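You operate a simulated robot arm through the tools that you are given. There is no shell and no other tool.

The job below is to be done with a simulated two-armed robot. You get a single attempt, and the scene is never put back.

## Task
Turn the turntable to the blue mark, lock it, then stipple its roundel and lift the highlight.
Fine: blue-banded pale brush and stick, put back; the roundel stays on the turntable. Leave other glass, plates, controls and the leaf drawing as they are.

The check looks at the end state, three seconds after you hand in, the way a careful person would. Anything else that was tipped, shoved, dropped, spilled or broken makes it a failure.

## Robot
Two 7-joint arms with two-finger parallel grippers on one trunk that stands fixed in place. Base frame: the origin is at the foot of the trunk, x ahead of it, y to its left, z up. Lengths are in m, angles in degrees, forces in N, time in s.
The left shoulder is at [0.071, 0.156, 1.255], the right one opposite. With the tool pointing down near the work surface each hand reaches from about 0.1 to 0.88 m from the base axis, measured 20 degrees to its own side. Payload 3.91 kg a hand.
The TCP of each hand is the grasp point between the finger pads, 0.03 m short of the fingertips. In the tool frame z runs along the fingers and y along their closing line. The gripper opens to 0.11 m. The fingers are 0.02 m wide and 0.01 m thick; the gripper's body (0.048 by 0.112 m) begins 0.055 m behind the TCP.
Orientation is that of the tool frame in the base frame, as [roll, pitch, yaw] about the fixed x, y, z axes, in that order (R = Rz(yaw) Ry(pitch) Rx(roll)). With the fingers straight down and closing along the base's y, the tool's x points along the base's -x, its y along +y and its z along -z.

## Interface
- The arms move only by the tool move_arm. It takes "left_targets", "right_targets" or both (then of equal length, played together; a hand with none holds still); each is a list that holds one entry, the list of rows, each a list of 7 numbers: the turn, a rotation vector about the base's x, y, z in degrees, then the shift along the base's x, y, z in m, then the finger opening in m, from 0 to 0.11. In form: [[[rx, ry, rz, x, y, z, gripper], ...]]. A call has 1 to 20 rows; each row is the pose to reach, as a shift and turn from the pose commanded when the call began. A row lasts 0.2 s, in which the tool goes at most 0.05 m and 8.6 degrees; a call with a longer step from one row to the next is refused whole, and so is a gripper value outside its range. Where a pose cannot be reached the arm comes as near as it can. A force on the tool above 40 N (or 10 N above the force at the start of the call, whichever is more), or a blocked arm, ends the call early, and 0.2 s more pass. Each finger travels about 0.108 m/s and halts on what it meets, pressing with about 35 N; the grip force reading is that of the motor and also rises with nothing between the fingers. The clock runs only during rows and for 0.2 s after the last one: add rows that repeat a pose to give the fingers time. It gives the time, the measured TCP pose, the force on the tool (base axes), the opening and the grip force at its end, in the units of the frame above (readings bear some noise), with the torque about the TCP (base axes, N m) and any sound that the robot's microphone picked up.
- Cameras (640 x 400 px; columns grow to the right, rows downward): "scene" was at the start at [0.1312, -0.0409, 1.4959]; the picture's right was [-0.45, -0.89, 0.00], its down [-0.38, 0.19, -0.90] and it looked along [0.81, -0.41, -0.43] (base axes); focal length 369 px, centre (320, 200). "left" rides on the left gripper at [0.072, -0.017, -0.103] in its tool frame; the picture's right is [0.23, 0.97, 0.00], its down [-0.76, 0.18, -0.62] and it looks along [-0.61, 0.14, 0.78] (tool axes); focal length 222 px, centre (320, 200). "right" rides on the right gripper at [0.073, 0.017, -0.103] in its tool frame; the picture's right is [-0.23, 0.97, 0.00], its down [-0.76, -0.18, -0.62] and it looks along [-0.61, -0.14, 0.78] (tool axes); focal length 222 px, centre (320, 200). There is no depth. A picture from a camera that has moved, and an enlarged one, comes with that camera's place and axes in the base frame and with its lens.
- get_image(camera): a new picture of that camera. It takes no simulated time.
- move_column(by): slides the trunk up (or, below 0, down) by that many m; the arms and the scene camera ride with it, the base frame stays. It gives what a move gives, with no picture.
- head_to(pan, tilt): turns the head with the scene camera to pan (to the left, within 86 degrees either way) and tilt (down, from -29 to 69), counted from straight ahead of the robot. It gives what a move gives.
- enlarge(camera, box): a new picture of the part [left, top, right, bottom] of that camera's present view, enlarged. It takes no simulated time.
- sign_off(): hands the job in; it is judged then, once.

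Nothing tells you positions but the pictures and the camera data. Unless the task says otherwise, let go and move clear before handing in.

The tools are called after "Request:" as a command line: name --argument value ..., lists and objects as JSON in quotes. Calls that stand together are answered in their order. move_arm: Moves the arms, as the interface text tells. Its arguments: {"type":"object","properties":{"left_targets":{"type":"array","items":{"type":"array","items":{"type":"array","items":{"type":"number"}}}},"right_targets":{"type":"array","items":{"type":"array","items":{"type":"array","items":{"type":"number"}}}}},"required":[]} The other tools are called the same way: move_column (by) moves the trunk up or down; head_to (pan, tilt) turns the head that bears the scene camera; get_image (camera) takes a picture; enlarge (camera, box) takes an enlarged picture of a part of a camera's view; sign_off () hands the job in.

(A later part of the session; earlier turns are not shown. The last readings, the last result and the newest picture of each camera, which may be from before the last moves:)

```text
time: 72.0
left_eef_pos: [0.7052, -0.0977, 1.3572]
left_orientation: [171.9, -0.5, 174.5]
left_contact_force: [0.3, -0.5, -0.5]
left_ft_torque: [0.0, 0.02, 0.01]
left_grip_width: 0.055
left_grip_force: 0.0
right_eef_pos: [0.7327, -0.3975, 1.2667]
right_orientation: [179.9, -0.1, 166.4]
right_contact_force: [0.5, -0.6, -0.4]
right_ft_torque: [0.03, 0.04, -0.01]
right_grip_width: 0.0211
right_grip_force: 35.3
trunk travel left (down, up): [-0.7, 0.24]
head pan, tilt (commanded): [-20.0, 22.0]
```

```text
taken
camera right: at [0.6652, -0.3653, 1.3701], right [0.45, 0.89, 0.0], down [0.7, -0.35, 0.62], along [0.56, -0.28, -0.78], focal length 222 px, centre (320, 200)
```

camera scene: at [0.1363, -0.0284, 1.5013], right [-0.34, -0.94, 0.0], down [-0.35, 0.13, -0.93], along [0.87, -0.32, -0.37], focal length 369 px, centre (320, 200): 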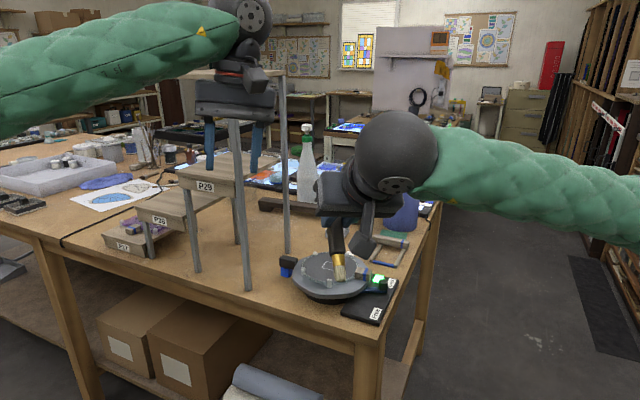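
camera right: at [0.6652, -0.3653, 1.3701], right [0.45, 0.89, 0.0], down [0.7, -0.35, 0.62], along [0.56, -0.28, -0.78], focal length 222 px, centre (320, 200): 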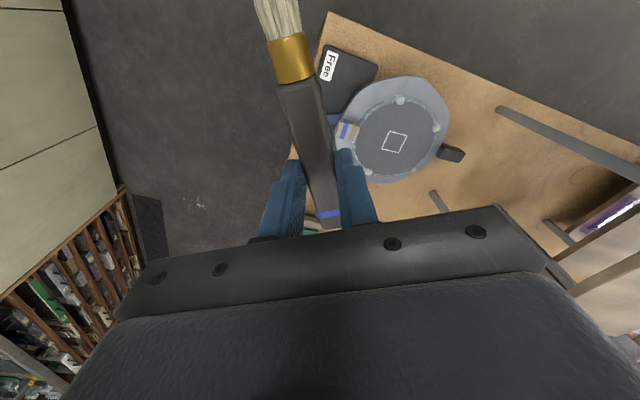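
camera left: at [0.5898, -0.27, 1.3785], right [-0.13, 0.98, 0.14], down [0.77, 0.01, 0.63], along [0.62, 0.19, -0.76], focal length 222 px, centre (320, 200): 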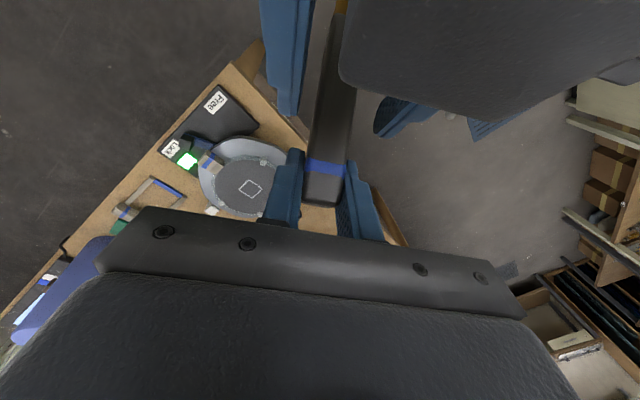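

Request:
move_arm --right_targets '[[[0, 0, -8.1, 0.004, -0.002, 0, 0.008], [0, 0, -16.2, 0.008, -0.004, 0, 0.008], [0, 0, -24.3, 0.012, -0.006, 0, 0.008], [0, 0, -32.4, 0.016, -0.008, 0, 0.008], [0, 0, -40.5, 0.02, -0.01, 0, 0.008], [0, 0, -48.6, 0.024, -0.012, 0, 0.008], [0, 0, -56.7, 0.028, -0.014, 0, 0.008], [0, 0, -64.8, 0.032, -0.016, 0, 0.008], [0, 0, -72.9, 0.036, -0.018, 0, 0.008], [0, 0, -81, 0.04, -0.02, 0, 0.008], [0, 0, -89.1, 0.044, -0.022, 0, 0.008], [0, 0, -97.2, 0.048, -0.024, 0, 0.008], [0, 0, -105.3, 0.052, -0.025, 0, 0.008], [0, 0, -113.4, 0.056, -0.026, -0.01, 0.008], [0, 0, -121.4, 0.06, -0.026, -0.02, 0.008]]]'

Request:
move_arm --right_targets '[[[-3.5, -3.5, 0, 0.027, -0.013, -0.027, 0.008], [-7, -7, 0, 0.055, -0.025, -0.055, 0.008], [-10.5, -10.5, 0, 0.08, -0.035, -0.09, 0.008], [-10.5, -10.5, 0, 0.105, -0.06, -0.12, 0.008], [-10.5, -10.5, 0, 0.13, -0.08, -0.15, 0.008], [-10.5, -10.5, 0, 0.141, -0.092, -0.165, 0.008], [-10.5, -10.5, 0, 0.141, -0.092, -0.165, 0.008]]]'

Request:
get_image --camera "right"

Request:
enlarge --camera "right" --box '[200, 0, 440, 220]'

Request:
get_image --camera "scene"

```text
time: 75.2
left_eef_pos: [0.7056, -0.0952, 1.3567]
left_orientation: [172.0, -0.5, 174.4]
left_contact_force: [0.1, 0.7, -0.6]
left_ft_torque: [0.0, 0.01, 0.0]
left_grip_width: 0.0553
left_grip_force: 0.1
right_eef_pos: [0.7922, -0.4217, 1.2475]
right_orientation: [180.0, 0.1, 44.9]
right_contact_force: [0.6, 0.7, 0.0]
right_ft_torque: [-0.03, 0.03, -0.04]
right_grip_width: 0.0212
right_grip_force: 34.2
trunk travel left (down, up): [-0.7, 0.24]
head pan, tilt (commanded): [-20.0, 22.0]
```

```text
time: 76.8
left_eef_pos: [0.7043, -0.0947, 1.3566]
left_orientation: [172.0, -0.6, 174.4]
left_contact_force: [0.3, -0.1, 0.6]
left_ft_torque: [0.02, 0.0, -0.01]
left_grip_width: 0.055
left_grip_force: 0.0
right_eef_pos: [0.932, -0.5156, 1.0812]
right_orientation: [165.0, 0.1, 45.0]
right_contact_force: [0.4, 0.1, -0.2]
right_ft_torque: [0.0, 0.03, 0.02]
right_grip_width: 0.0212
right_grip_force: 35.1
trunk travel left (down, up): [-0.7, 0.24]
head pan, tilt (commanded): [-20.0, 22.0]
```

```text
taken
camera right: at [0.9756, -0.4572, 1.1866], right [0.5, -0.83, 0.25], down [-0.77, -0.3, 0.56], along [-0.38, -0.48, -0.79], focal length 222 px, centre (320, 200)
```

right: 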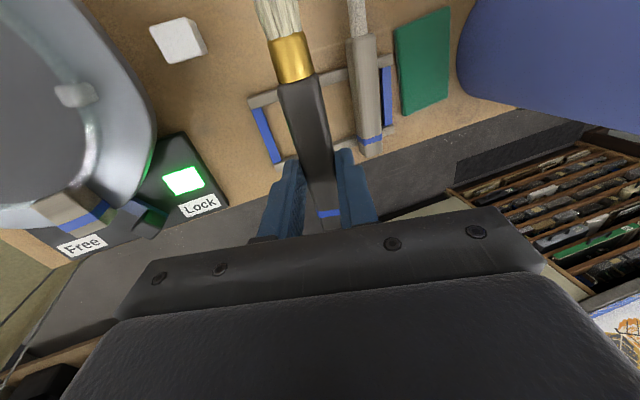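

```text
1.82 times, centred on (320, 110) of right
camera zoom: at [0.9756, -0.4572, 1.1866], right [0.5, -0.83, 0.25], down [-0.77, -0.3, 0.56], along [-0.38, -0.48, -0.79], focal length 404 px, centre (320, 364)
```

zoom: 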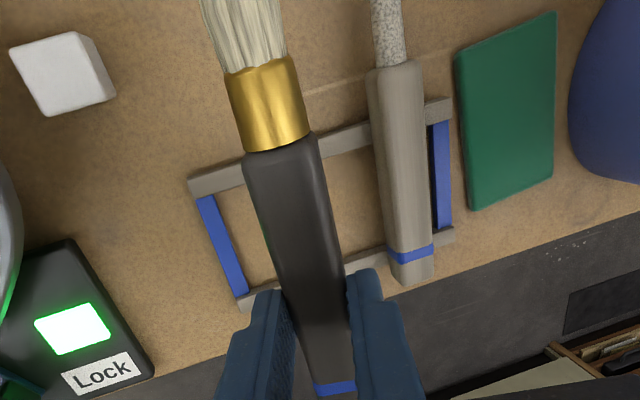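

```text
taken
camera scene: at [0.1365, -0.0308, 1.5012], right [-0.34, -0.94, 0.0], down [-0.35, 0.13, -0.93], along [0.87, -0.32, -0.38], focal length 369 px, centre (320, 200)
```

scene: 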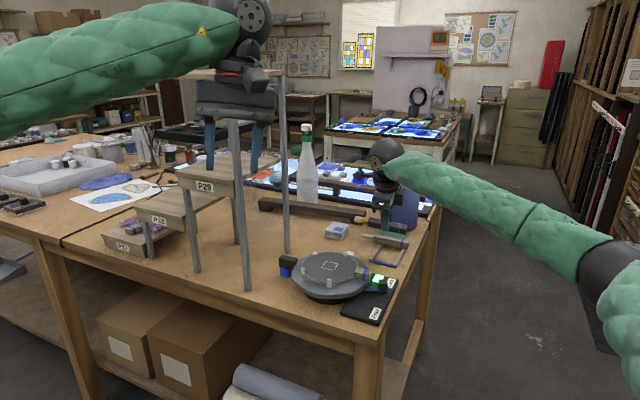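

Request:
move_arm --right_targets '[[[0, 0, 0, 0.002, 0, -0.03, 0.008], [0, 0, 0, 0.002, 0, -0.06, 0.008], [0, 0, 0, 0.002, 0, -0.078, 0.008], [0, 0, 0, 0.002, 0, -0.086, 0.008]]]'

Request:
enlarge --camera "right" --box '[200, 0, 440, 220]'

Request:
enlarge --camera "scene" --box '[350, 180, 430, 280]'

```text
time: 77.8
left_eef_pos: [0.7038, -0.0938, 1.3595]
left_orientation: [171.9, -0.5, 174.5]
left_contact_force: [-1.3, -0.4, -0.3]
left_ft_torque: [0.01, 0.01, 0.0]
left_grip_width: 0.0548
left_grip_force: 0.0
right_eef_pos: [0.9331, -0.5142, 1.0015]
right_orientation: [164.8, -0.1, 44.9]
right_contact_force: [5.4, -2.9, 20.9]
right_ft_torque: [-0.83, 0.43, 0.31]
right_grip_width: 0.0218
right_grip_force: 35.2
trunk travel left (down, up): [-0.7, 0.24]
head pan, tilt (commanded): [-20.0, 22.0]
```

```text
1.82 times, centred on (320, 110) of right
camera zoom: at [0.9767, -0.4566, 1.1059], right [0.5, -0.83, 0.25], down [-0.78, -0.3, 0.55], along [-0.38, -0.48, -0.79], focal length 404 px, centre (320, 364)
```

zoom: 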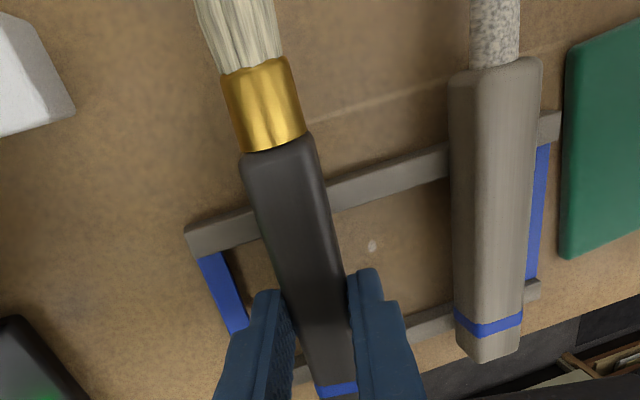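

```text
4.00 times, centred on (390, 230) of scene
camera zoom: at [0.1347, -0.0295, 1.502], right [-0.34, -0.94, 0.0], down [-0.35, 0.13, -0.93], along [0.87, -0.32, -0.37], focal length 1475 px, centre (40, 80)
```

zoom: 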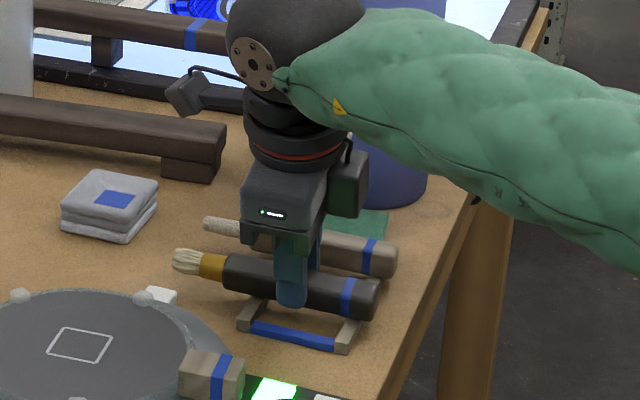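

Request:
move_arm --right_targets '[[[0, 0, 0, 0, 0, -0.003, 0.008], [0, 0, 0, 0, 0, -0.005, 0.008]]]'

Request:
enlarge --camera "scene" --box '[350, 180, 430, 280]'

```text
time: 78.4
left_eef_pos: [0.7028, -0.0956, 1.3582]
left_orientation: [172.0, -0.4, 174.3]
left_contact_force: [-0.4, 0.7, -0.4]
left_ft_torque: [0.01, -0.01, 0.0]
left_grip_width: 0.0553
left_grip_force: 0.1
right_eef_pos: [0.9328, -0.515, 0.9927]
right_orientation: [165.1, -0.1, 44.9]
right_contact_force: [10.8, -7.3, 31.1]
right_ft_torque: [-0.22, -0.36, -0.06]
right_grip_width: 0.0217
right_grip_force: 35.1
trunk travel left (down, up): [-0.7, 0.24]
head pan, tilt (commanded): [-20.0, 22.0]
```

```text
4.00 times, centred on (390, 230) of scene
camera zoom: at [0.1346, -0.0301, 1.5016], right [-0.34, -0.94, 0.0], down [-0.35, 0.13, -0.93], along [0.87, -0.32, -0.37], focal length 1475 px, centre (40, 80)
```

zoom: 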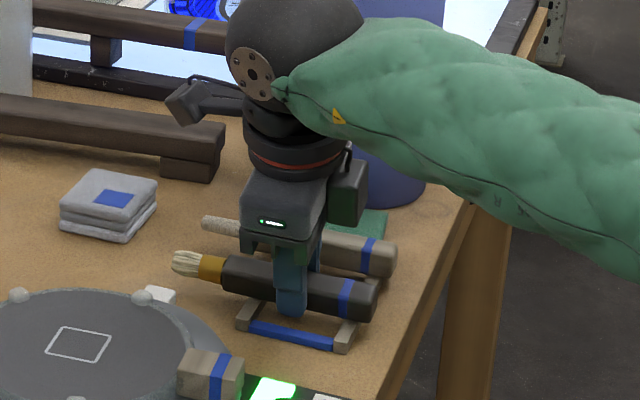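

Request:
move_arm --right_targets '[[[0, 0, 0, 0, 0, 0.002, 0.018], [0, 0, 0, 0, 0, 0.002, 0.026], [0, 0, 0, 0, 0, 0.002, 0.034], [0, 0, 0, 0, 0, 0.002, 0.042], [0, 0, 0, 0, 0, 0.002, 0.042]]]'

Request:
enlarge --camera "right" --box '[200, 0, 440, 220]'

Request:
enlarge --camera "scene" --box '[350, 180, 430, 280]'

```text
time: 79.6
left_eef_pos: [0.7046, -0.0948, 1.3584]
left_orientation: [172.0, -0.5, 174.4]
left_contact_force: [0.2, 0.7, 0.7]
left_ft_torque: [-0.02, -0.01, -0.02]
left_grip_width: 0.0549
left_grip_force: 0.0
right_eef_pos: [0.9352, -0.5143, 0.9935]
right_orientation: [165.2, 0.2, 45.0]
right_contact_force: [0.3, -0.3, 0.2]
right_ft_torque: [0.02, -0.01, -0.03]
right_grip_width: 0.0422
right_grip_force: 0.0
trunk travel left (down, up): [-0.7, 0.24]
head pan, tilt (commanded): [-20.0, 22.0]
```

```text
1.82 times, centred on (320, 110) of right
camera zoom: at [0.9773, -0.4567, 1.098], right [0.5, -0.83, 0.25], down [-0.77, -0.3, 0.56], along [-0.38, -0.47, -0.79], focal length 404 px, centre (320, 364)
```

zoom: 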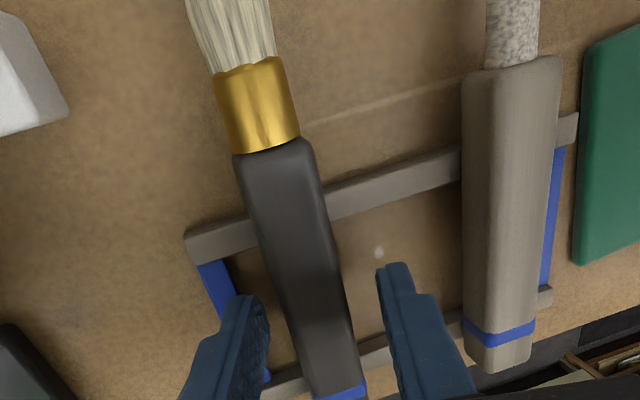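

```text
4.00 times, centred on (390, 230) of scene
camera zoom: at [0.1362, -0.0307, 1.5012], right [-0.34, -0.94, 0.0], down [-0.35, 0.13, -0.93], along [0.87, -0.32, -0.38], focal length 1475 px, centre (40, 80)
```

zoom: 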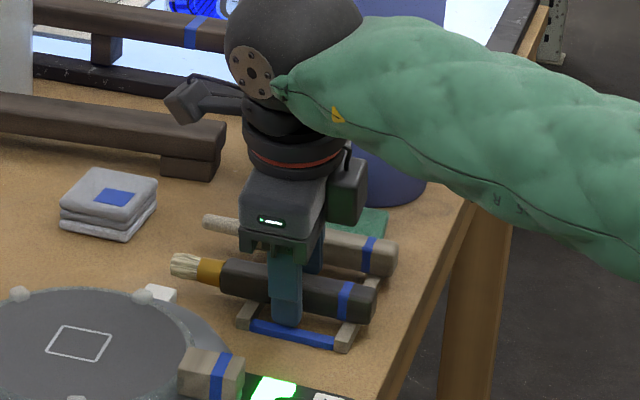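

Brush is back on its rack rails. I'll lift off, and move the left hand back to its observing spot, then redo the turntable alignment.

Request:
move_arm --right_targets '[[[0, 0, 0, -0.002, 0.002, 0.012, 0.042], [0, 0, 0, -0.006, 0.006, 0.04, 0.042], [0, 0, 0, -0.015, 0.015, 0.08, 0.042], [3, 3, 0, -0.03, 0.025, 0.11, 0.05], [7, 7, 0, -0.06, 0.04, 0.13, 0.05], [10.5, 10.5, 0, -0.09, 0.06, 0.13, 0.05], [10.5, 10.5, 0, -0.125, 0.08, 0.11, 0.05], [10.5, 10.5, 0, -0.155, 0.1, 0.1, 0.05]]]' --left_targets '[[[-1, 0, 0.7, 0.02, 0.009, 0, 0.055], [-2, 0, 1.4, 0.04, 0.018, 0, 0.055], [-3, 0, 2.1, 0.06, 0.027, 0, 0.055], [-4, 0, 2.8, 0.08, 0.036, 0, 0.055], [-5, 0, 3.5, 0.1, 0.045, 0, 0.055], [-6, 0, 4.2, 0.125, 0.055, -0.01, 0.055], [-7, 0, 4.9, 0.15, 0.066, -0.02, 0.055], [-8, 0, 5.6, 0.17, 0.077, -0.031, 0.055]]]'

Request:
head_to --pan -27 --tilt 30

Request:
get_image --camera "right"

Request:
enlarge --camera "scene" --box '[220, 150, 380, 270]'

Request:
enlarge --camera "left" --box '[0, 0, 240, 150]'

```text
time: 81.4
left_eef_pos: [0.8765, -0.0167, 1.3262]
left_orientation: [-179.9, -0.2, 180.0]
left_contact_force: [-0.2, -0.1, 1.0]
left_ft_torque: [0.0, 0.02, 0.01]
left_grip_width: 0.0549
left_grip_force: 0.0
right_eef_pos: [0.7793, -0.4148, 1.0931]
right_orientation: [179.9, 0.1, 45.0]
right_contact_force: [-0.7, -1.0, 0.3]
right_ft_torque: [-0.03, -0.01, -0.01]
right_grip_width: 0.0501
right_grip_force: 0.0
trunk travel left (down, up): [-0.7, 0.24]
head pan, tilt (commanded): [-20.0, 22.0]
```

```text
time: 82.1
left_eef_pos: [0.8757, -0.0189, 1.3263]
left_orientation: [179.9, -0.2, 179.9]
left_contact_force: [-0.4, 0.3, -0.4]
left_ft_torque: [-0.03, 0.0, 0.01]
left_grip_width: 0.0549
left_grip_force: 0.0
right_eef_pos: [0.7794, -0.4146, 1.0924]
right_orientation: [180.0, 0.1, 45.0]
right_contact_force: [0.1, 0.6, 0.5]
right_ft_torque: [0.0, 0.02, 0.03]
right_grip_width: 0.05
right_grip_force: 0.0
trunk travel left (down, up): [-0.7, 0.24]
head pan, tilt (commanded): [-27.0, 30.0]
```

```text
taken
camera right: at [0.842, -0.3766, 1.1963], right [0.53, -0.85, 0.0], down [-0.66, -0.41, 0.62], along [-0.53, -0.33, -0.78], focal length 222 px, centre (320, 200)
```

right: 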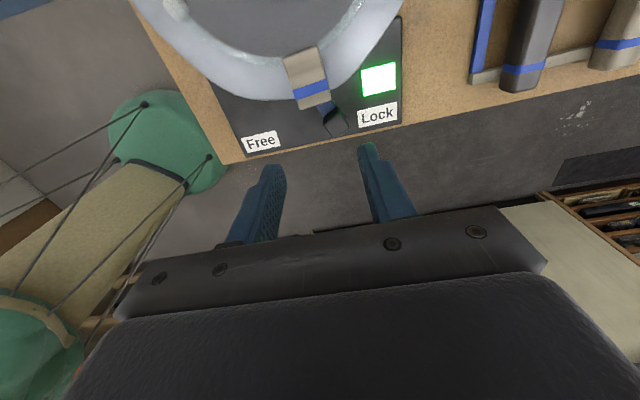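

```text
3.33 times, centred on (300, 210) of scene
camera zoom: at [0.1301, -0.0402, 1.4884], right [-0.45, -0.89, 0.0], down [-0.45, 0.23, -0.87], along [0.77, -0.39, -0.5], focal length 1229 px, centre (387, 167)
```

zoom: 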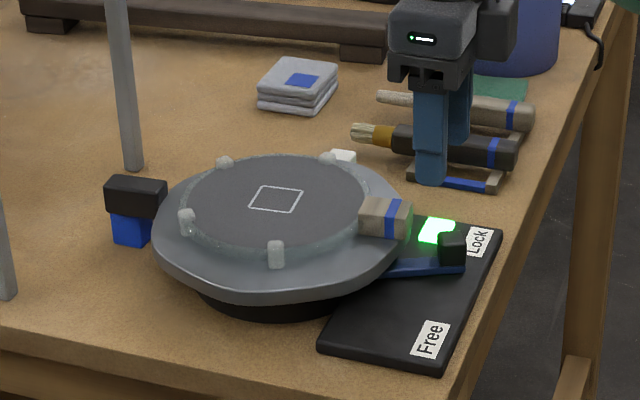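

```text
2.67 times, centred on (120, 75) of left
camera zoom: at [0.8032, -0.0356, 1.4304], right [-0.23, 0.97, 0.0], down [0.76, 0.18, 0.62], along [0.6, 0.14, -0.78], focal length 592 px, centre (853, 533)
```

zoom: 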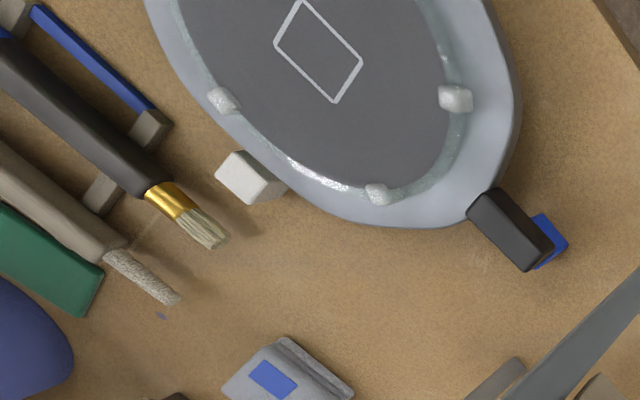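

The brush lies exactly where it started. The pointer is about 3.5° past the blue cube, so I'll put the lever back to Free, correct the angle, and lock again. First I straddle the knob.

Request:
move_arm --right_targets '[[[0, 0, 0, 0.0096, -0.0083, -0.02, 0.045], [0, 0, 0, 0.0096, -0.0083, -0.045, 0.042]]]'

Request:
enlarge --camera "right" --box '[240, 80, 400, 210]'

```text
time: 82.7
left_eef_pos: [0.875, -0.0187, 1.3269]
left_orientation: [179.9, -0.2, 179.9]
left_contact_force: [-0.3, -0.1, 0.1]
left_ft_torque: [-0.01, 0.01, 0.03]
left_grip_width: 0.055
left_grip_force: 0.0
right_eef_pos: [0.7881, -0.4233, 1.0484]
right_orientation: [179.9, 0.0, 45.0]
right_contact_force: [-0.2, 0.8, 0.7]
right_ft_torque: [-0.01, 0.03, -0.01]
right_grip_width: 0.042
right_grip_force: 0.1
trunk travel left (down, up): [-0.7, 0.24]
head pan, tilt (commanded): [-27.0, 30.0]
```

```text
3.08 times, centred on (320, 145) of right
camera zoom: at [0.851, -0.3848, 1.152], right [0.53, -0.85, 0.0], down [-0.66, -0.41, 0.62], along [-0.53, -0.33, -0.78], focal length 684 px, centre (320, 369)
```

zoom: 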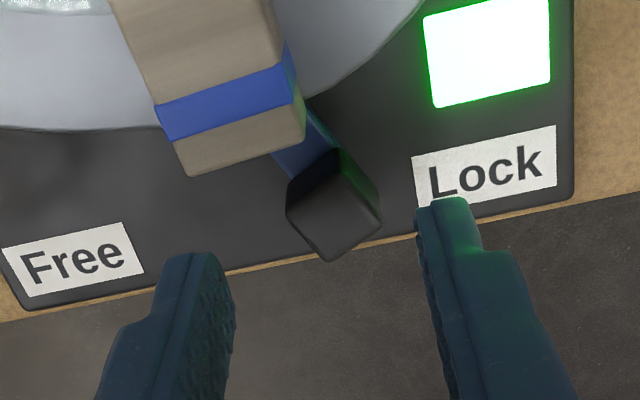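

Request:
move_arm --right_targets '[[[0, 0, 0, -0.0019, -0.0055, -0.015, 0.042], [0, 0, 0, -0.0019, -0.0055, -0.03, 0.042], [0, 0, 0, -0.0019, -0.0055, -0.041, 0.042], [0, 0, 0, -0.0019, -0.0055, -0.041, 0.042]]]'

Request:
enlarge --camera "right" --box '[240, 80, 400, 210]'

```text
time: 83.7
left_eef_pos: [0.8748, -0.0187, 1.3262]
left_orientation: [179.9, -0.2, 179.9]
left_contact_force: [-0.6, -0.7, 0.5]
left_ft_torque: [0.0, 0.01, 0.0]
left_grip_width: 0.0551
left_grip_force: 0.0
right_eef_pos: [0.7876, -0.4292, 1.0069]
right_orientation: [179.9, 0.0, 45.0]
right_contact_force: [0.2, 0.8, 0.2]
right_ft_torque: [-0.01, 0.0, 0.0]
right_grip_width: 0.0422
right_grip_force: 0.0
trunk travel left (down, up): [-0.7, 0.24]
head pan, tilt (commanded): [-27.0, 30.0]
```

```text
3.08 times, centred on (320, 145) of right
camera zoom: at [0.8496, -0.3902, 1.1111], right [0.53, -0.85, 0.0], down [-0.66, -0.41, 0.62], along [-0.53, -0.33, -0.78], focal length 684 px, centre (320, 369)
```

zoom: 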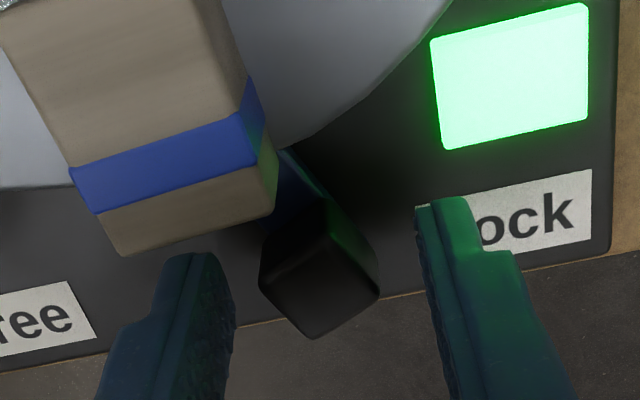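

Request:
move_arm --right_targets '[[[0, 0, 0, -0.007, 0.007, 0, 0.042], [0, 0, 0, -0.014, 0.014, 0, 0.042], [0, 0, 0, -0.021, 0.021, 0, 0.042], [0, 0, 0, -0.028, 0.029, 0, 0.042], [0, 0, 0, -0.035, 0.037, 0, 0.042]]]'

Request:
enlarge --camera "right" --box '[240, 80, 400, 210]'

Request:
enlarge --camera "scene" --box '[220, 150, 380, 270]'

```text
time: 84.9
left_eef_pos: [0.8758, -0.0192, 1.3261]
left_orientation: [-180.0, -0.2, 179.9]
left_contact_force: [-1.0, -0.1, 1.2]
left_ft_torque: [0.0, -0.02, 0.0]
left_grip_width: 0.0551
left_grip_force: 0.1
right_eef_pos: [0.7528, -0.3907, 1.0068]
right_orientation: [179.9, 0.1, 45.1]
right_contact_force: [2.2, -2.2, 1.2]
right_ft_torque: [-0.07, -0.05, -0.01]
right_grip_width: 0.044
right_grip_force: 1.6
trunk travel left (down, up): [-0.7, 0.24]
head pan, tilt (commanded): [-27.0, 30.0]
```

```text
3.08 times, centred on (320, 145) of right
camera zoom: at [0.8144, -0.3531, 1.1114], right [0.53, -0.85, 0.0], down [-0.66, -0.41, 0.62], along [-0.53, -0.33, -0.78], focal length 684 px, centre (320, 369)
```

zoom: 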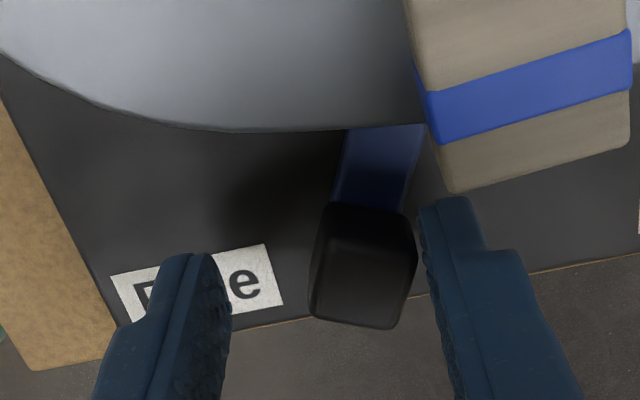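

```text
3.33 times, centred on (300, 210) of scene
camera zoom: at [0.1303, -0.0403, 1.4884], right [-0.45, -0.89, 0.0], down [-0.45, 0.23, -0.87], along [0.77, -0.39, -0.5], focal length 1229 px, centre (387, 167)
```

zoom: 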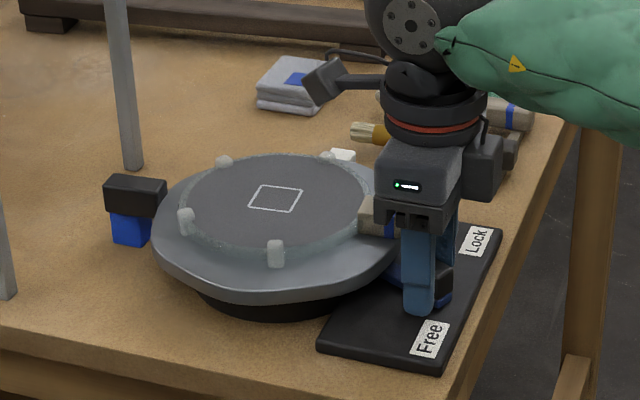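

Request:
move_arm --right_targets '[[[0, 0, 0, -0.003, 0.003, 0.0, 0.045], [0, 0, 0, -0.003, 0.003, 0.03, 0.045], [0, 0, 0, -0.003, 0.003, 0.065, 0.045], [0, 0, 2, 0.025, -0.002, 0.065, 0.042], [0, 0, 4, 0.05, -0.005, 0.065, 0.042], [0, 0, 4, 0.05, -0.005, 0.055, 0.042]]]'

Request:
enlarge --camera "right" --box '[240, 80, 400, 210]'

Request:
enlarge --camera "scene" --box '[220, 150, 380, 270]'

```text
time: 86.3
left_eef_pos: [0.8753, -0.0189, 1.3272]
left_orientation: [180.0, -0.3, 179.9]
left_contact_force: [-0.4, 0.2, 0.2]
left_ft_torque: [0.06, -0.01, -0.01]
left_grip_width: 0.0547
left_grip_force: 0.0
right_eef_pos: [0.8007, -0.3962, 1.0613]
right_orientation: [180.0, 0.0, 48.9]
right_contact_force: [0.5, 0.6, 0.4]
right_ft_torque: [0.01, -0.01, -0.01]
right_grip_width: 0.042
right_grip_force: 0.2
trunk travel left (down, up): [-0.7, 0.24]
head pan, tilt (commanded): [-27.0, 30.0]
```

```text
3.08 times, centred on (320, 145) of right
camera zoom: at [0.8612, -0.3541, 1.1657], right [0.59, -0.81, 0.0], down [-0.63, -0.46, 0.62], along [-0.51, -0.37, -0.78], focal length 684 px, centre (320, 369)
```

zoom: 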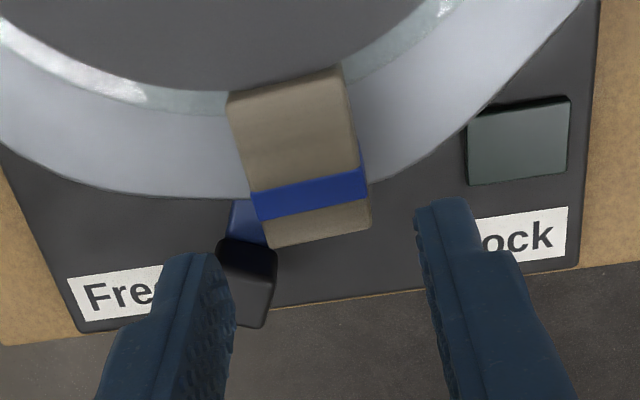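

```text
3.33 times, centred on (300, 210) of scene
camera zoom: at [0.1298, -0.0407, 1.4884], right [-0.45, -0.89, 0.0], down [-0.45, 0.23, -0.87], along [0.77, -0.39, -0.5], focal length 1229 px, centre (387, 167)
```

zoom: 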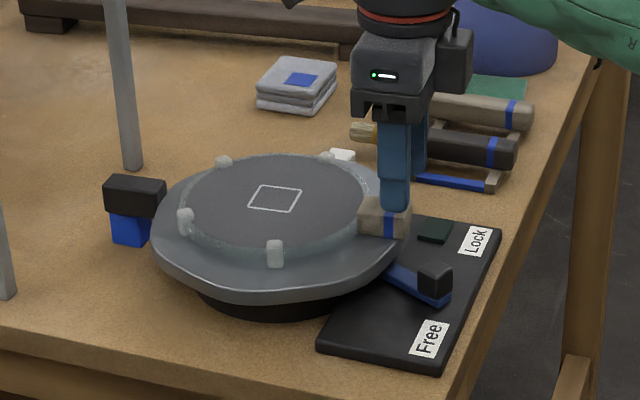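

Request:
move_arm --right_targets '[[[0, 0, 0, 0, 0, -0.015, 0.042], [0, 0, 0, 0, 0, -0.031, 0.042], [0, 0, -3, -0.0036, 0.0034, -0.031, 0.042], [0, 0, -6, -0.0071, 0.007, -0.031, 0.042], [0, 0, -8, -0.0093, 0.0095, -0.031, 0.042], [0, 0, -8, -0.0093, 0.0095, -0.031, 0.042]]]'

Request:
enlarge --camera "left" --box '[150, 60, 230, 110]'

Request:
enlarge --camera "scene" --box '[236, 195, 276, 225]'

Request:
enlarge --camera "right" --box '[240, 80, 400, 210]'

```text
time: 87.7
left_eef_pos: [0.876, -0.0199, 1.3275]
left_orientation: [179.9, -0.1, 179.9]
left_contact_force: [-0.2, -0.4, 0.7]
left_ft_torque: [-0.01, 0.02, 0.02]
left_grip_width: 0.0548
left_grip_force: 0.1
right_eef_pos: [0.7919, -0.3869, 1.0308]
right_orientation: [179.9, 0.1, 40.9]
right_contact_force: [0.1, 0.2, 0.3]
right_ft_torque: [-0.01, -0.03, 0.02]
right_grip_width: 0.0419
right_grip_force: 0.0
trunk travel left (down, up): [-0.7, 0.24]
head pan, tilt (commanded): [-27.0, 30.0]
```

```text
8.00 times, centred on (190, 85) of left
camera zoom: at [0.8031, -0.0354, 1.4305], right [-0.23, 0.97, 0.0], down [0.76, 0.18, 0.62], along [0.6, 0.14, -0.78], focal length 1777 px, centre (1360, 1120)
```

zoom: 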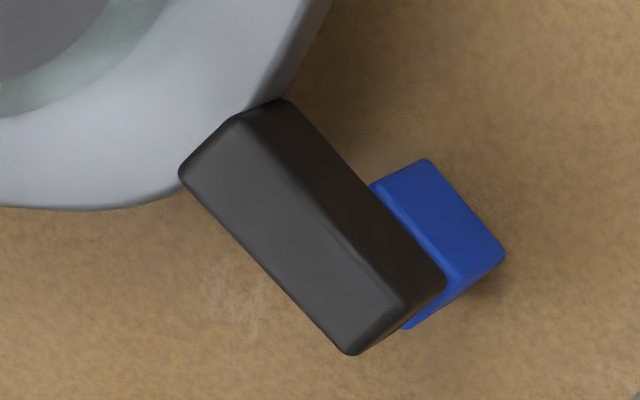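

```text
13.33 times, centred on (256, 210) of scene
camera zoom: at [0.1299, -0.0401, 1.4884], right [-0.45, -0.89, 0.0], down [-0.45, 0.23, -0.87], along [0.77, -0.39, -0.5], focal length 4915 px, centre (1173, 67)
```

zoom: 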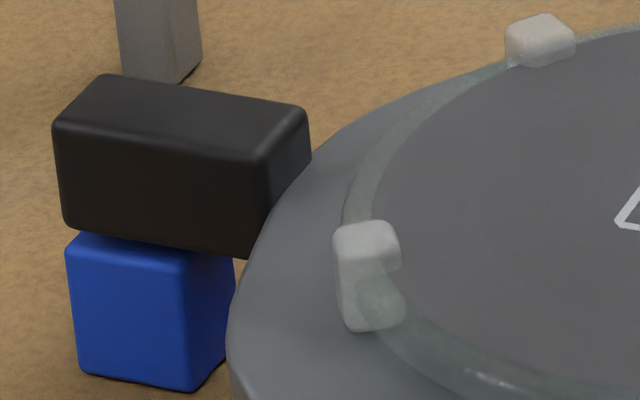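

```text
3.08 times, centred on (320, 145) of right
camera zoom: at [0.8575, -0.353, 1.1349], right [0.47, -0.88, 0.0], down [-0.69, -0.36, 0.62], along [-0.55, -0.29, -0.78], focal length 684 px, centre (320, 369)
```

zoom: 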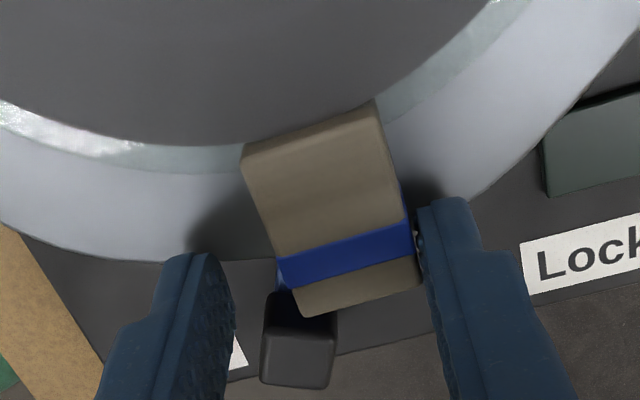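

Request:
move_arm --right_targets '[[[0, 0, 0, 0, 0, 0, 0.05], [0, 0, 0, 0, 0, 0, 0.058], [0, 0, 0, 0, 0, 0.02, 0.058], [0, 0, 2, -0.005, -0.002, 0.045, 0.055], [0, 0, 4, -0.022, -0.005, 0.05, 0.05], [0, 0, 4, -0.037, -0.009, 0.05, 0.05], [0, 0, 4, -0.037, -0.009, 0.03, 0.05]]]'

Request:
enlarge --camera "right" --box '[240, 80, 400, 210]'

Request:
enlarge --camera "scene" --box '[220, 150, 380, 270]'

```text
time: 89.3
left_eef_pos: [0.8757, -0.0192, 1.3263]
left_orientation: [180.0, -0.2, 179.9]
left_contact_force: [0.3, 0.4, 0.1]
left_ft_torque: [0.0, 0.0, 0.01]
left_grip_width: 0.0548
left_grip_force: 0.0
right_eef_pos: [0.7559, -0.3949, 1.0607]
right_orientation: [179.9, 0.1, 44.9]
right_contact_force: [-0.2, 0.0, 0.1]
right_ft_torque: [0.0, 0.03, 0.0]
right_grip_width: 0.0502
right_grip_force: 0.0
trunk travel left (down, up): [-0.7, 0.24]
head pan, tilt (commanded): [-27.0, 30.0]
```

```text
3.08 times, centred on (320, 145) of right
camera zoom: at [0.8184, -0.3567, 1.164], right [0.53, -0.85, 0.0], down [-0.66, -0.41, 0.62], along [-0.53, -0.33, -0.78], focal length 684 px, centre (320, 369)
```

zoom: 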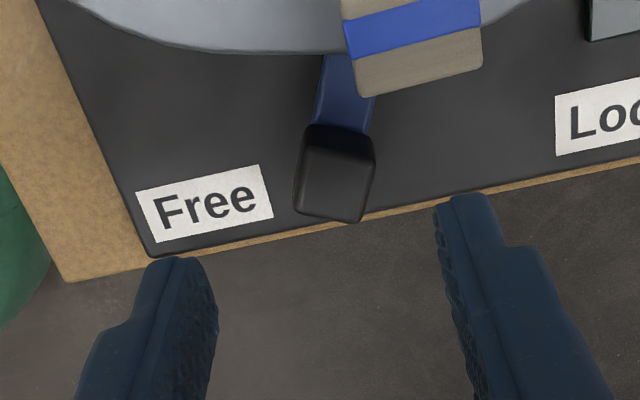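

```text
3.33 times, centred on (300, 210) of scene
camera zoom: at [0.1308, -0.0403, 1.4883], right [-0.45, -0.89, 0.0], down [-0.45, 0.23, -0.87], along [0.77, -0.39, -0.5], focal length 1229 px, centre (387, 167)
```

zoom: 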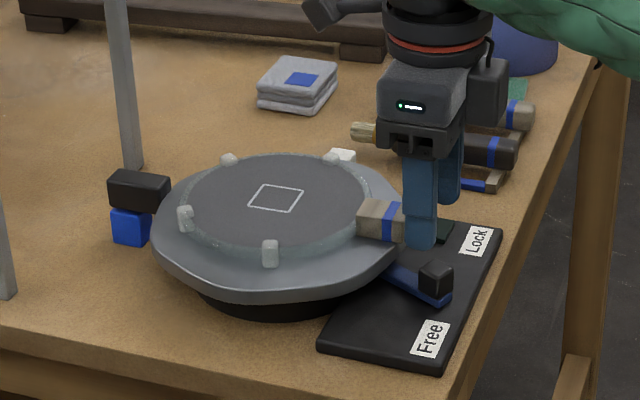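

Request:
move_arm --right_targets '[[[0, 0, 0, 0.001, -0.003, -0.02, 0.05], [0, 0, 0, 0.001, -0.003, -0.04, 0.05], [0, 0, 0, 0.001, -0.003, -0.0535, 0.05], [0, 0, 0, 0.008, -0.01, -0.0535, 0.05], [0, 0, 0, 0.015, -0.018, -0.0535, 0.05], [0, 0, 0, 0.022, -0.026, -0.0535, 0.05], [0, 0, 0, 0.029, -0.033, -0.0535, 0.05], [0, 0, 0, 0.035, -0.04, -0.0535, 0.05]]]'

Request:
enlarge --camera "right" --box '[240, 80, 400, 210]'

```text
time: 91.1
left_eef_pos: [0.8758, -0.0195, 1.3262]
left_orientation: [179.9, -0.1, 179.9]
left_contact_force: [0.1, 0.8, -0.7]
left_ft_torque: [-0.01, -0.04, 0.01]
left_grip_width: 0.0549
left_grip_force: 0.1
right_eef_pos: [0.7898, -0.4353, 1.0077]
right_orientation: [-180.0, 0.0, 44.9]
right_contact_force: [0.2, 0.0, -0.7]
right_ft_torque: [0.01, 0.01, 0.0]
right_grip_width: 0.0501
right_grip_force: 0.1
trunk travel left (down, up): [-0.7, 0.24]
head pan, tilt (commanded): [-27.0, 30.0]
```

```text
3.08 times, centred on (320, 145) of right
camera zoom: at [0.8531, -0.3973, 1.111], right [0.53, -0.85, 0.0], down [-0.66, -0.41, 0.62], along [-0.53, -0.33, -0.78], focal length 684 px, centre (320, 369)
```

zoom: 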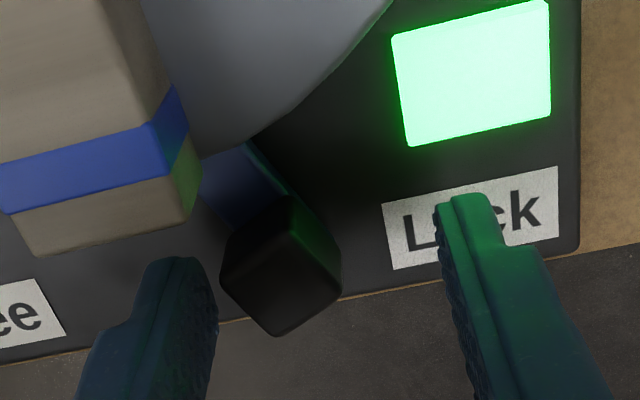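

Locked again with the lamp lit and the pointer over the blue cube. Next I'll lift away and test, off the bench edge, a lean-back hand posture that lets me hold the brush tip-down later.

Request:
move_arm --right_targets '[[[0, 0, 0, -0.003, 0.003, 0.02, 0.05], [0, 0, 0, -0.003, 0.003, 0.06, 0.05], [0, 0, 0, -0.003, 0.003, 0.1, 0.05], [0, 0, 0, -0.003, -0.03, 0.13, 0.05], [0, 0, 0, 0.0, -0.07, 0.14, 0.05], [0, 0, 0, 0.005, -0.11, 0.14, 0.05]]]'

Request:
enlarge --camera "scene" --box '[220, 150, 380, 270]'

Request:
enlarge --camera "left" --box '[0, 0, 240, 150]'

Request:
move_arm --right_targets '[[[5.5, -5.5, 0, 0, -0.005, 0, 0.05], [11, -11, 0, 0, -0.01, 0, 0.05], [16.5, -16.5, 0, 0, -0.015, 0, 0.05]]]'

Request:
get_image --camera "scene"

```text
time: 92.5
left_eef_pos: [0.8745, -0.0187, 1.3273]
left_orientation: [179.9, -0.3, 179.9]
left_contact_force: [0.6, -0.4, 0.1]
left_ft_torque: [0.0, 0.02, -0.01]
left_grip_width: 0.055
left_grip_force: 0.0
right_eef_pos: [0.7961, -0.5456, 1.1466]
right_orientation: [-180.0, 0.0, 45.0]
right_contact_force: [0.0, 0.1, 0.0]
right_ft_torque: [0.03, 0.0, 0.02]
right_grip_width: 0.0499
right_grip_force: 0.1
trunk travel left (down, up): [-0.7, 0.24]
head pan, tilt (commanded): [-27.0, 30.0]
```

```text
3.33 times, centred on (300, 210) of scene
camera zoom: at [0.1299, -0.0409, 1.4883], right [-0.45, -0.89, 0.0], down [-0.45, 0.23, -0.87], along [0.77, -0.39, -0.5], focal length 1229 px, centre (387, 167)
```

zoom: 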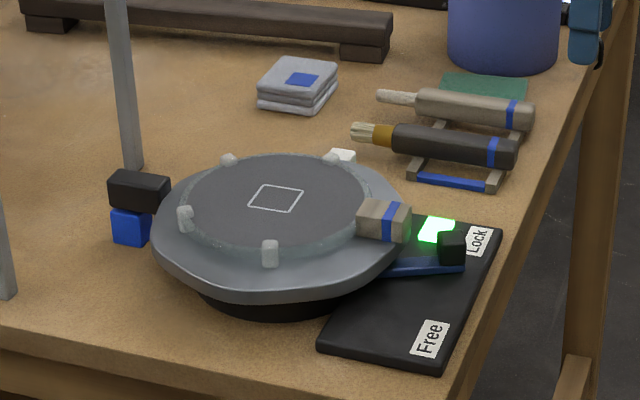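

```text
2.67 times, centred on (120, 75) of left
camera zoom: at [0.8031, -0.0356, 1.4305], right [-0.23, 0.97, 0.0], down [0.76, 0.18, 0.62], along [0.6, 0.14, -0.78], focal length 592 px, centre (853, 533)
```

zoom: 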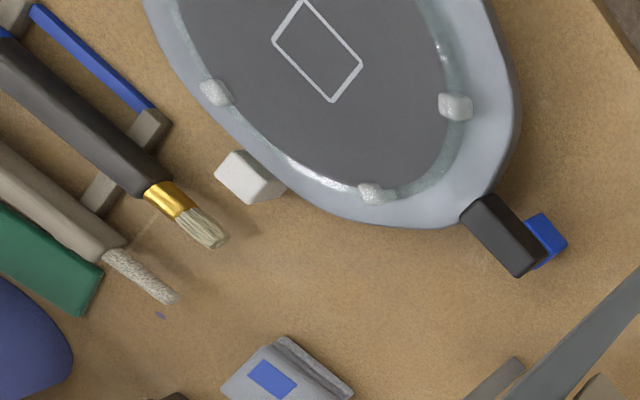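

```text
time: 93.3
left_eef_pos: [0.875, -0.0194, 1.3272]
left_orientation: [179.8, -0.1, -180.0]
left_contact_force: [0.5, 0.1, -0.3]
left_ft_torque: [-0.01, -0.02, 0.01]
left_grip_width: 0.0551
left_grip_force: 0.0
right_eef_pos: [0.7958, -0.5604, 1.1466]
right_orientation: [-180.0, -23.4, 44.9]
right_contact_force: [-0.4, -0.6, 0.2]
right_ft_torque: [0.0, 0.02, 0.02]
right_grip_width: 0.0502
right_grip_force: 0.0
trunk travel left (down, up): [-0.7, 0.24]
head pan, tilt (commanded): [-27.0, 30.0]
```

```text
taken
camera scene: at [0.1293, -0.0407, 1.4885], right [-0.45, -0.89, 0.0], down [-0.45, 0.23, -0.87], along [0.77, -0.39, -0.5], focal length 369 px, centre (320, 200)
```

scene: 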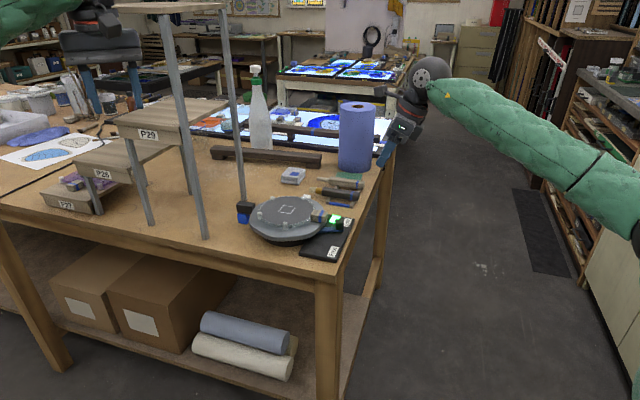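

Request:
move_arm --right_targets '[[[4.7, -4.7, 0, 0.004, -0.004, 0, 0.05], [9.4, -9.4, 0, 0.008, -0.008, 0, 0.05], [14.1, -14.1, 0, 0.012, -0.012, 0, 0.05], [18.8, -18.8, 0, 0.016, -0.015, 0, 0.05]]]'

Request:
get_image --camera "right"

Request:
get_image --camera "scene"

```text
time: 94.3
left_eef_pos: [0.8742, -0.02, 1.3272]
left_orientation: [179.9, 0.0, 179.9]
left_contact_force: [-0.1, -0.8, 0.0]
left_ft_torque: [0.0, 0.02, 0.01]
left_grip_width: 0.055
left_grip_force: 0.0
right_eef_pos: [0.8121, -0.5768, 1.1479]
right_orientation: [180.0, -49.9, 44.9]
right_contact_force: [0.1, 0.6, 0.3]
right_ft_torque: [0.02, 0.02, 0.03]
right_grip_width: 0.0502
right_grip_force: 0.0
trunk travel left (down, up): [-0.7, 0.24]
head pan, tilt (commanded): [-27.0, 30.0]
```

```text
taken
camera right: at [0.8002, -0.612, 1.2703], right [0.58, -0.79, -0.17], down [-0.81, -0.56, -0.18], along [0.05, 0.25, -0.97], focal length 222 px, centre (320, 200)
```

right: 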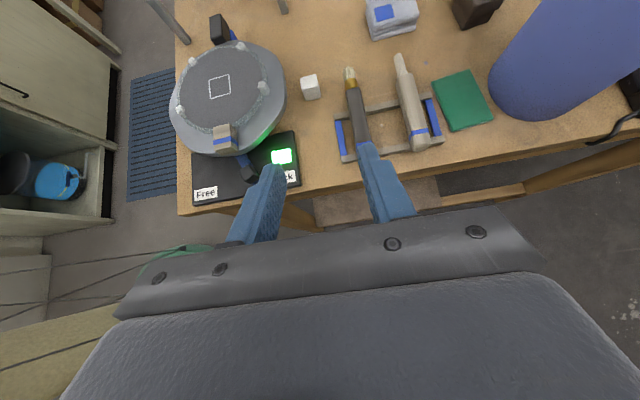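

```text
taken
camera scene: at [0.1296, -0.041, 1.4884], right [-0.45, -0.89, 0.0], down [-0.45, 0.23, -0.87], along [0.77, -0.39, -0.5], focal length 369 px, centre (320, 200)
```

scene: 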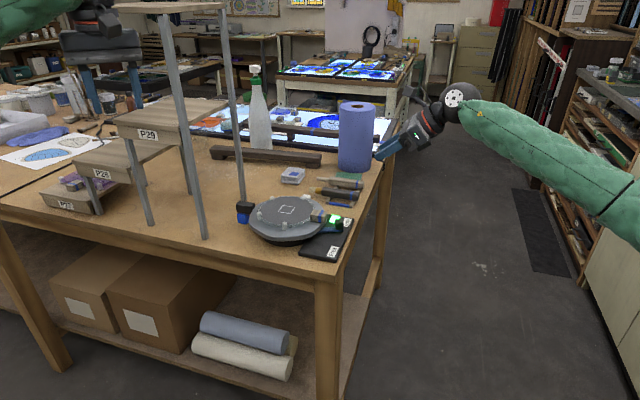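

Request:
move_arm --right_targets '[[[0, 0, 0, 0.02, -0.003, -0.034, 0.05], [0, 0, 0, 0.04, -0.006, -0.068, 0.048], [0, 0, 0, 0.06, -0.009, -0.1, 0.045], [0, 0, 0, 0.06, -0.009, -0.1, 0.045]]]'

Request:
get_image --camera "right"

Request:
enlarge --camera "right" --box '[220, 0, 460, 190]'

Request:
enlarge --camera "scene" --box '[300, 100, 440, 220]'

```text
time: 95.3
left_eef_pos: [0.8745, -0.0185, 1.3271]
left_orientation: [179.9, -0.1, 179.9]
left_contact_force: [-0.4, 0.9, 0.1]
left_ft_torque: [0.0, 0.01, 0.02]
left_grip_width: 0.0549
left_grip_force: 0.1
right_eef_pos: [0.8706, -0.5848, 1.0479]
right_orientation: [-180.0, -49.9, 45.0]
right_contact_force: [-0.4, 0.9, -0.9]
right_ft_torque: [-0.01, 0.01, -0.04]
right_grip_width: 0.0452
right_grip_force: 0.1
trunk travel left (down, up): [-0.7, 0.24]
head pan, tilt (commanded): [-27.0, 30.0]
```

```text
taken
camera right: at [0.86, -0.621, 1.1705], right [0.58, -0.79, -0.17], down [-0.81, -0.56, -0.18], along [0.05, 0.25, -0.97], focal length 222 px, centre (320, 200)
```

right: 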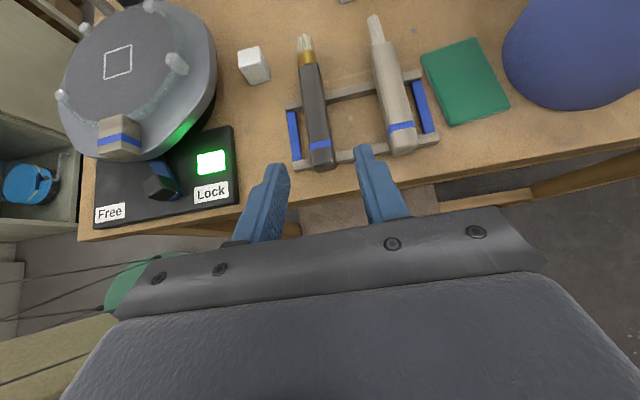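

```text
2.11 times, centred on (340, 95) of right
camera zoom: at [0.86, -0.621, 1.1705], right [0.58, -0.79, -0.17], down [-0.81, -0.56, -0.18], along [0.05, 0.25, -0.97], focal length 468 px, centre (278, 421)
```

zoom: 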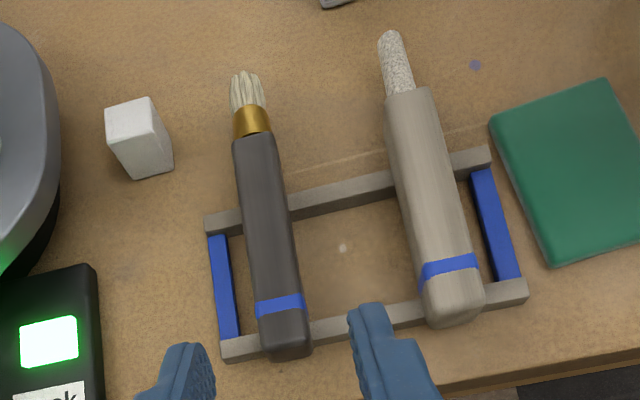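

```text
3.33 times, centred on (370, 160) of scene
camera zoom: at [0.1291, -0.0404, 1.4885], right [-0.45, -0.89, 0.0], down [-0.45, 0.23, -0.87], along [0.77, -0.39, -0.5], focal length 1229 px, centre (153, 333)
```

zoom: 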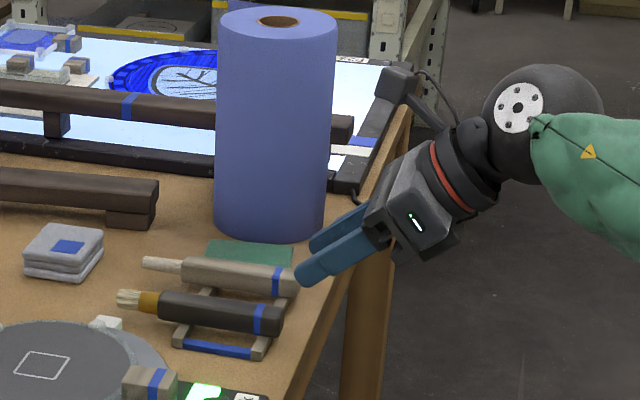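

Request:
move_arm --right_targets '[[[0, 0, 0, 0.016, 0.0175, -0.02, 0.038], [0, 0, 0, 0.032, 0.035, -0.04, 0.038], [0, 0, 0, 0.045, 0.0475, -0.056, 0.038], [0, 0, 0, 0.0533, 0.0557, -0.0657, 0.038], [0, 0, 0, 0.0533, 0.0557, -0.0657, 0.038]]]'

Request:
enlarge --camera "right" --box '[220, 30, 420, 220]'

Request:
enlarge --camera "scene" --box '[300, 140, 400, 220]'

```text
time: 96.5
left_eef_pos: [0.8748, -0.0184, 1.3275]
left_orientation: [179.9, -0.1, 180.0]
left_contact_force: [0.8, 0.3, 0.4]
left_ft_torque: [-0.02, -0.01, 0.03]
left_grip_width: 0.0549
left_grip_force: 0.0
right_eef_pos: [0.9246, -0.5293, 0.9815]
right_orientation: [179.9, -49.9, 44.9]
right_contact_force: [0.6, 0.1, 0.0]
right_ft_torque: [0.02, 0.04, 0.04]
right_grip_width: 0.0383
right_grip_force: 0.0
trunk travel left (down, up): [-0.7, 0.24]
head pan, tilt (commanded): [-27.0, 30.0]
```

```text
2.11 times, centred on (320, 125) of right
camera zoom: at [0.9131, -0.5652, 1.1047], right [0.58, -0.79, -0.17], down [-0.81, -0.56, -0.18], along [0.05, 0.25, -0.97], focal length 468 px, centre (320, 358)
```

zoom: 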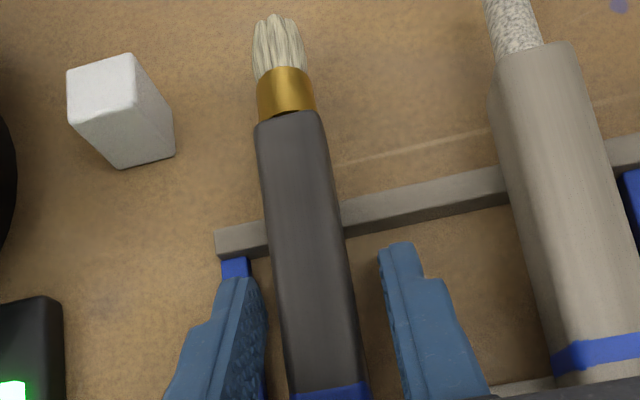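

```text
5.00 times, centred on (350, 180) of scene
camera zoom: at [0.1294, -0.0403, 1.4884], right [-0.45, -0.89, 0.0], down [-0.45, 0.23, -0.87], along [0.77, -0.39, -0.5], focal length 1843 px, centre (170, 300)
```

zoom: 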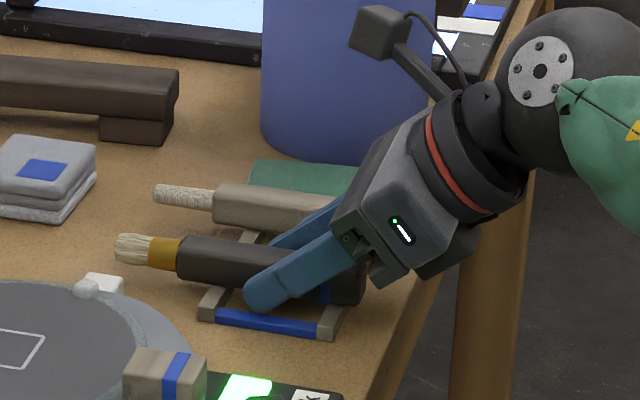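

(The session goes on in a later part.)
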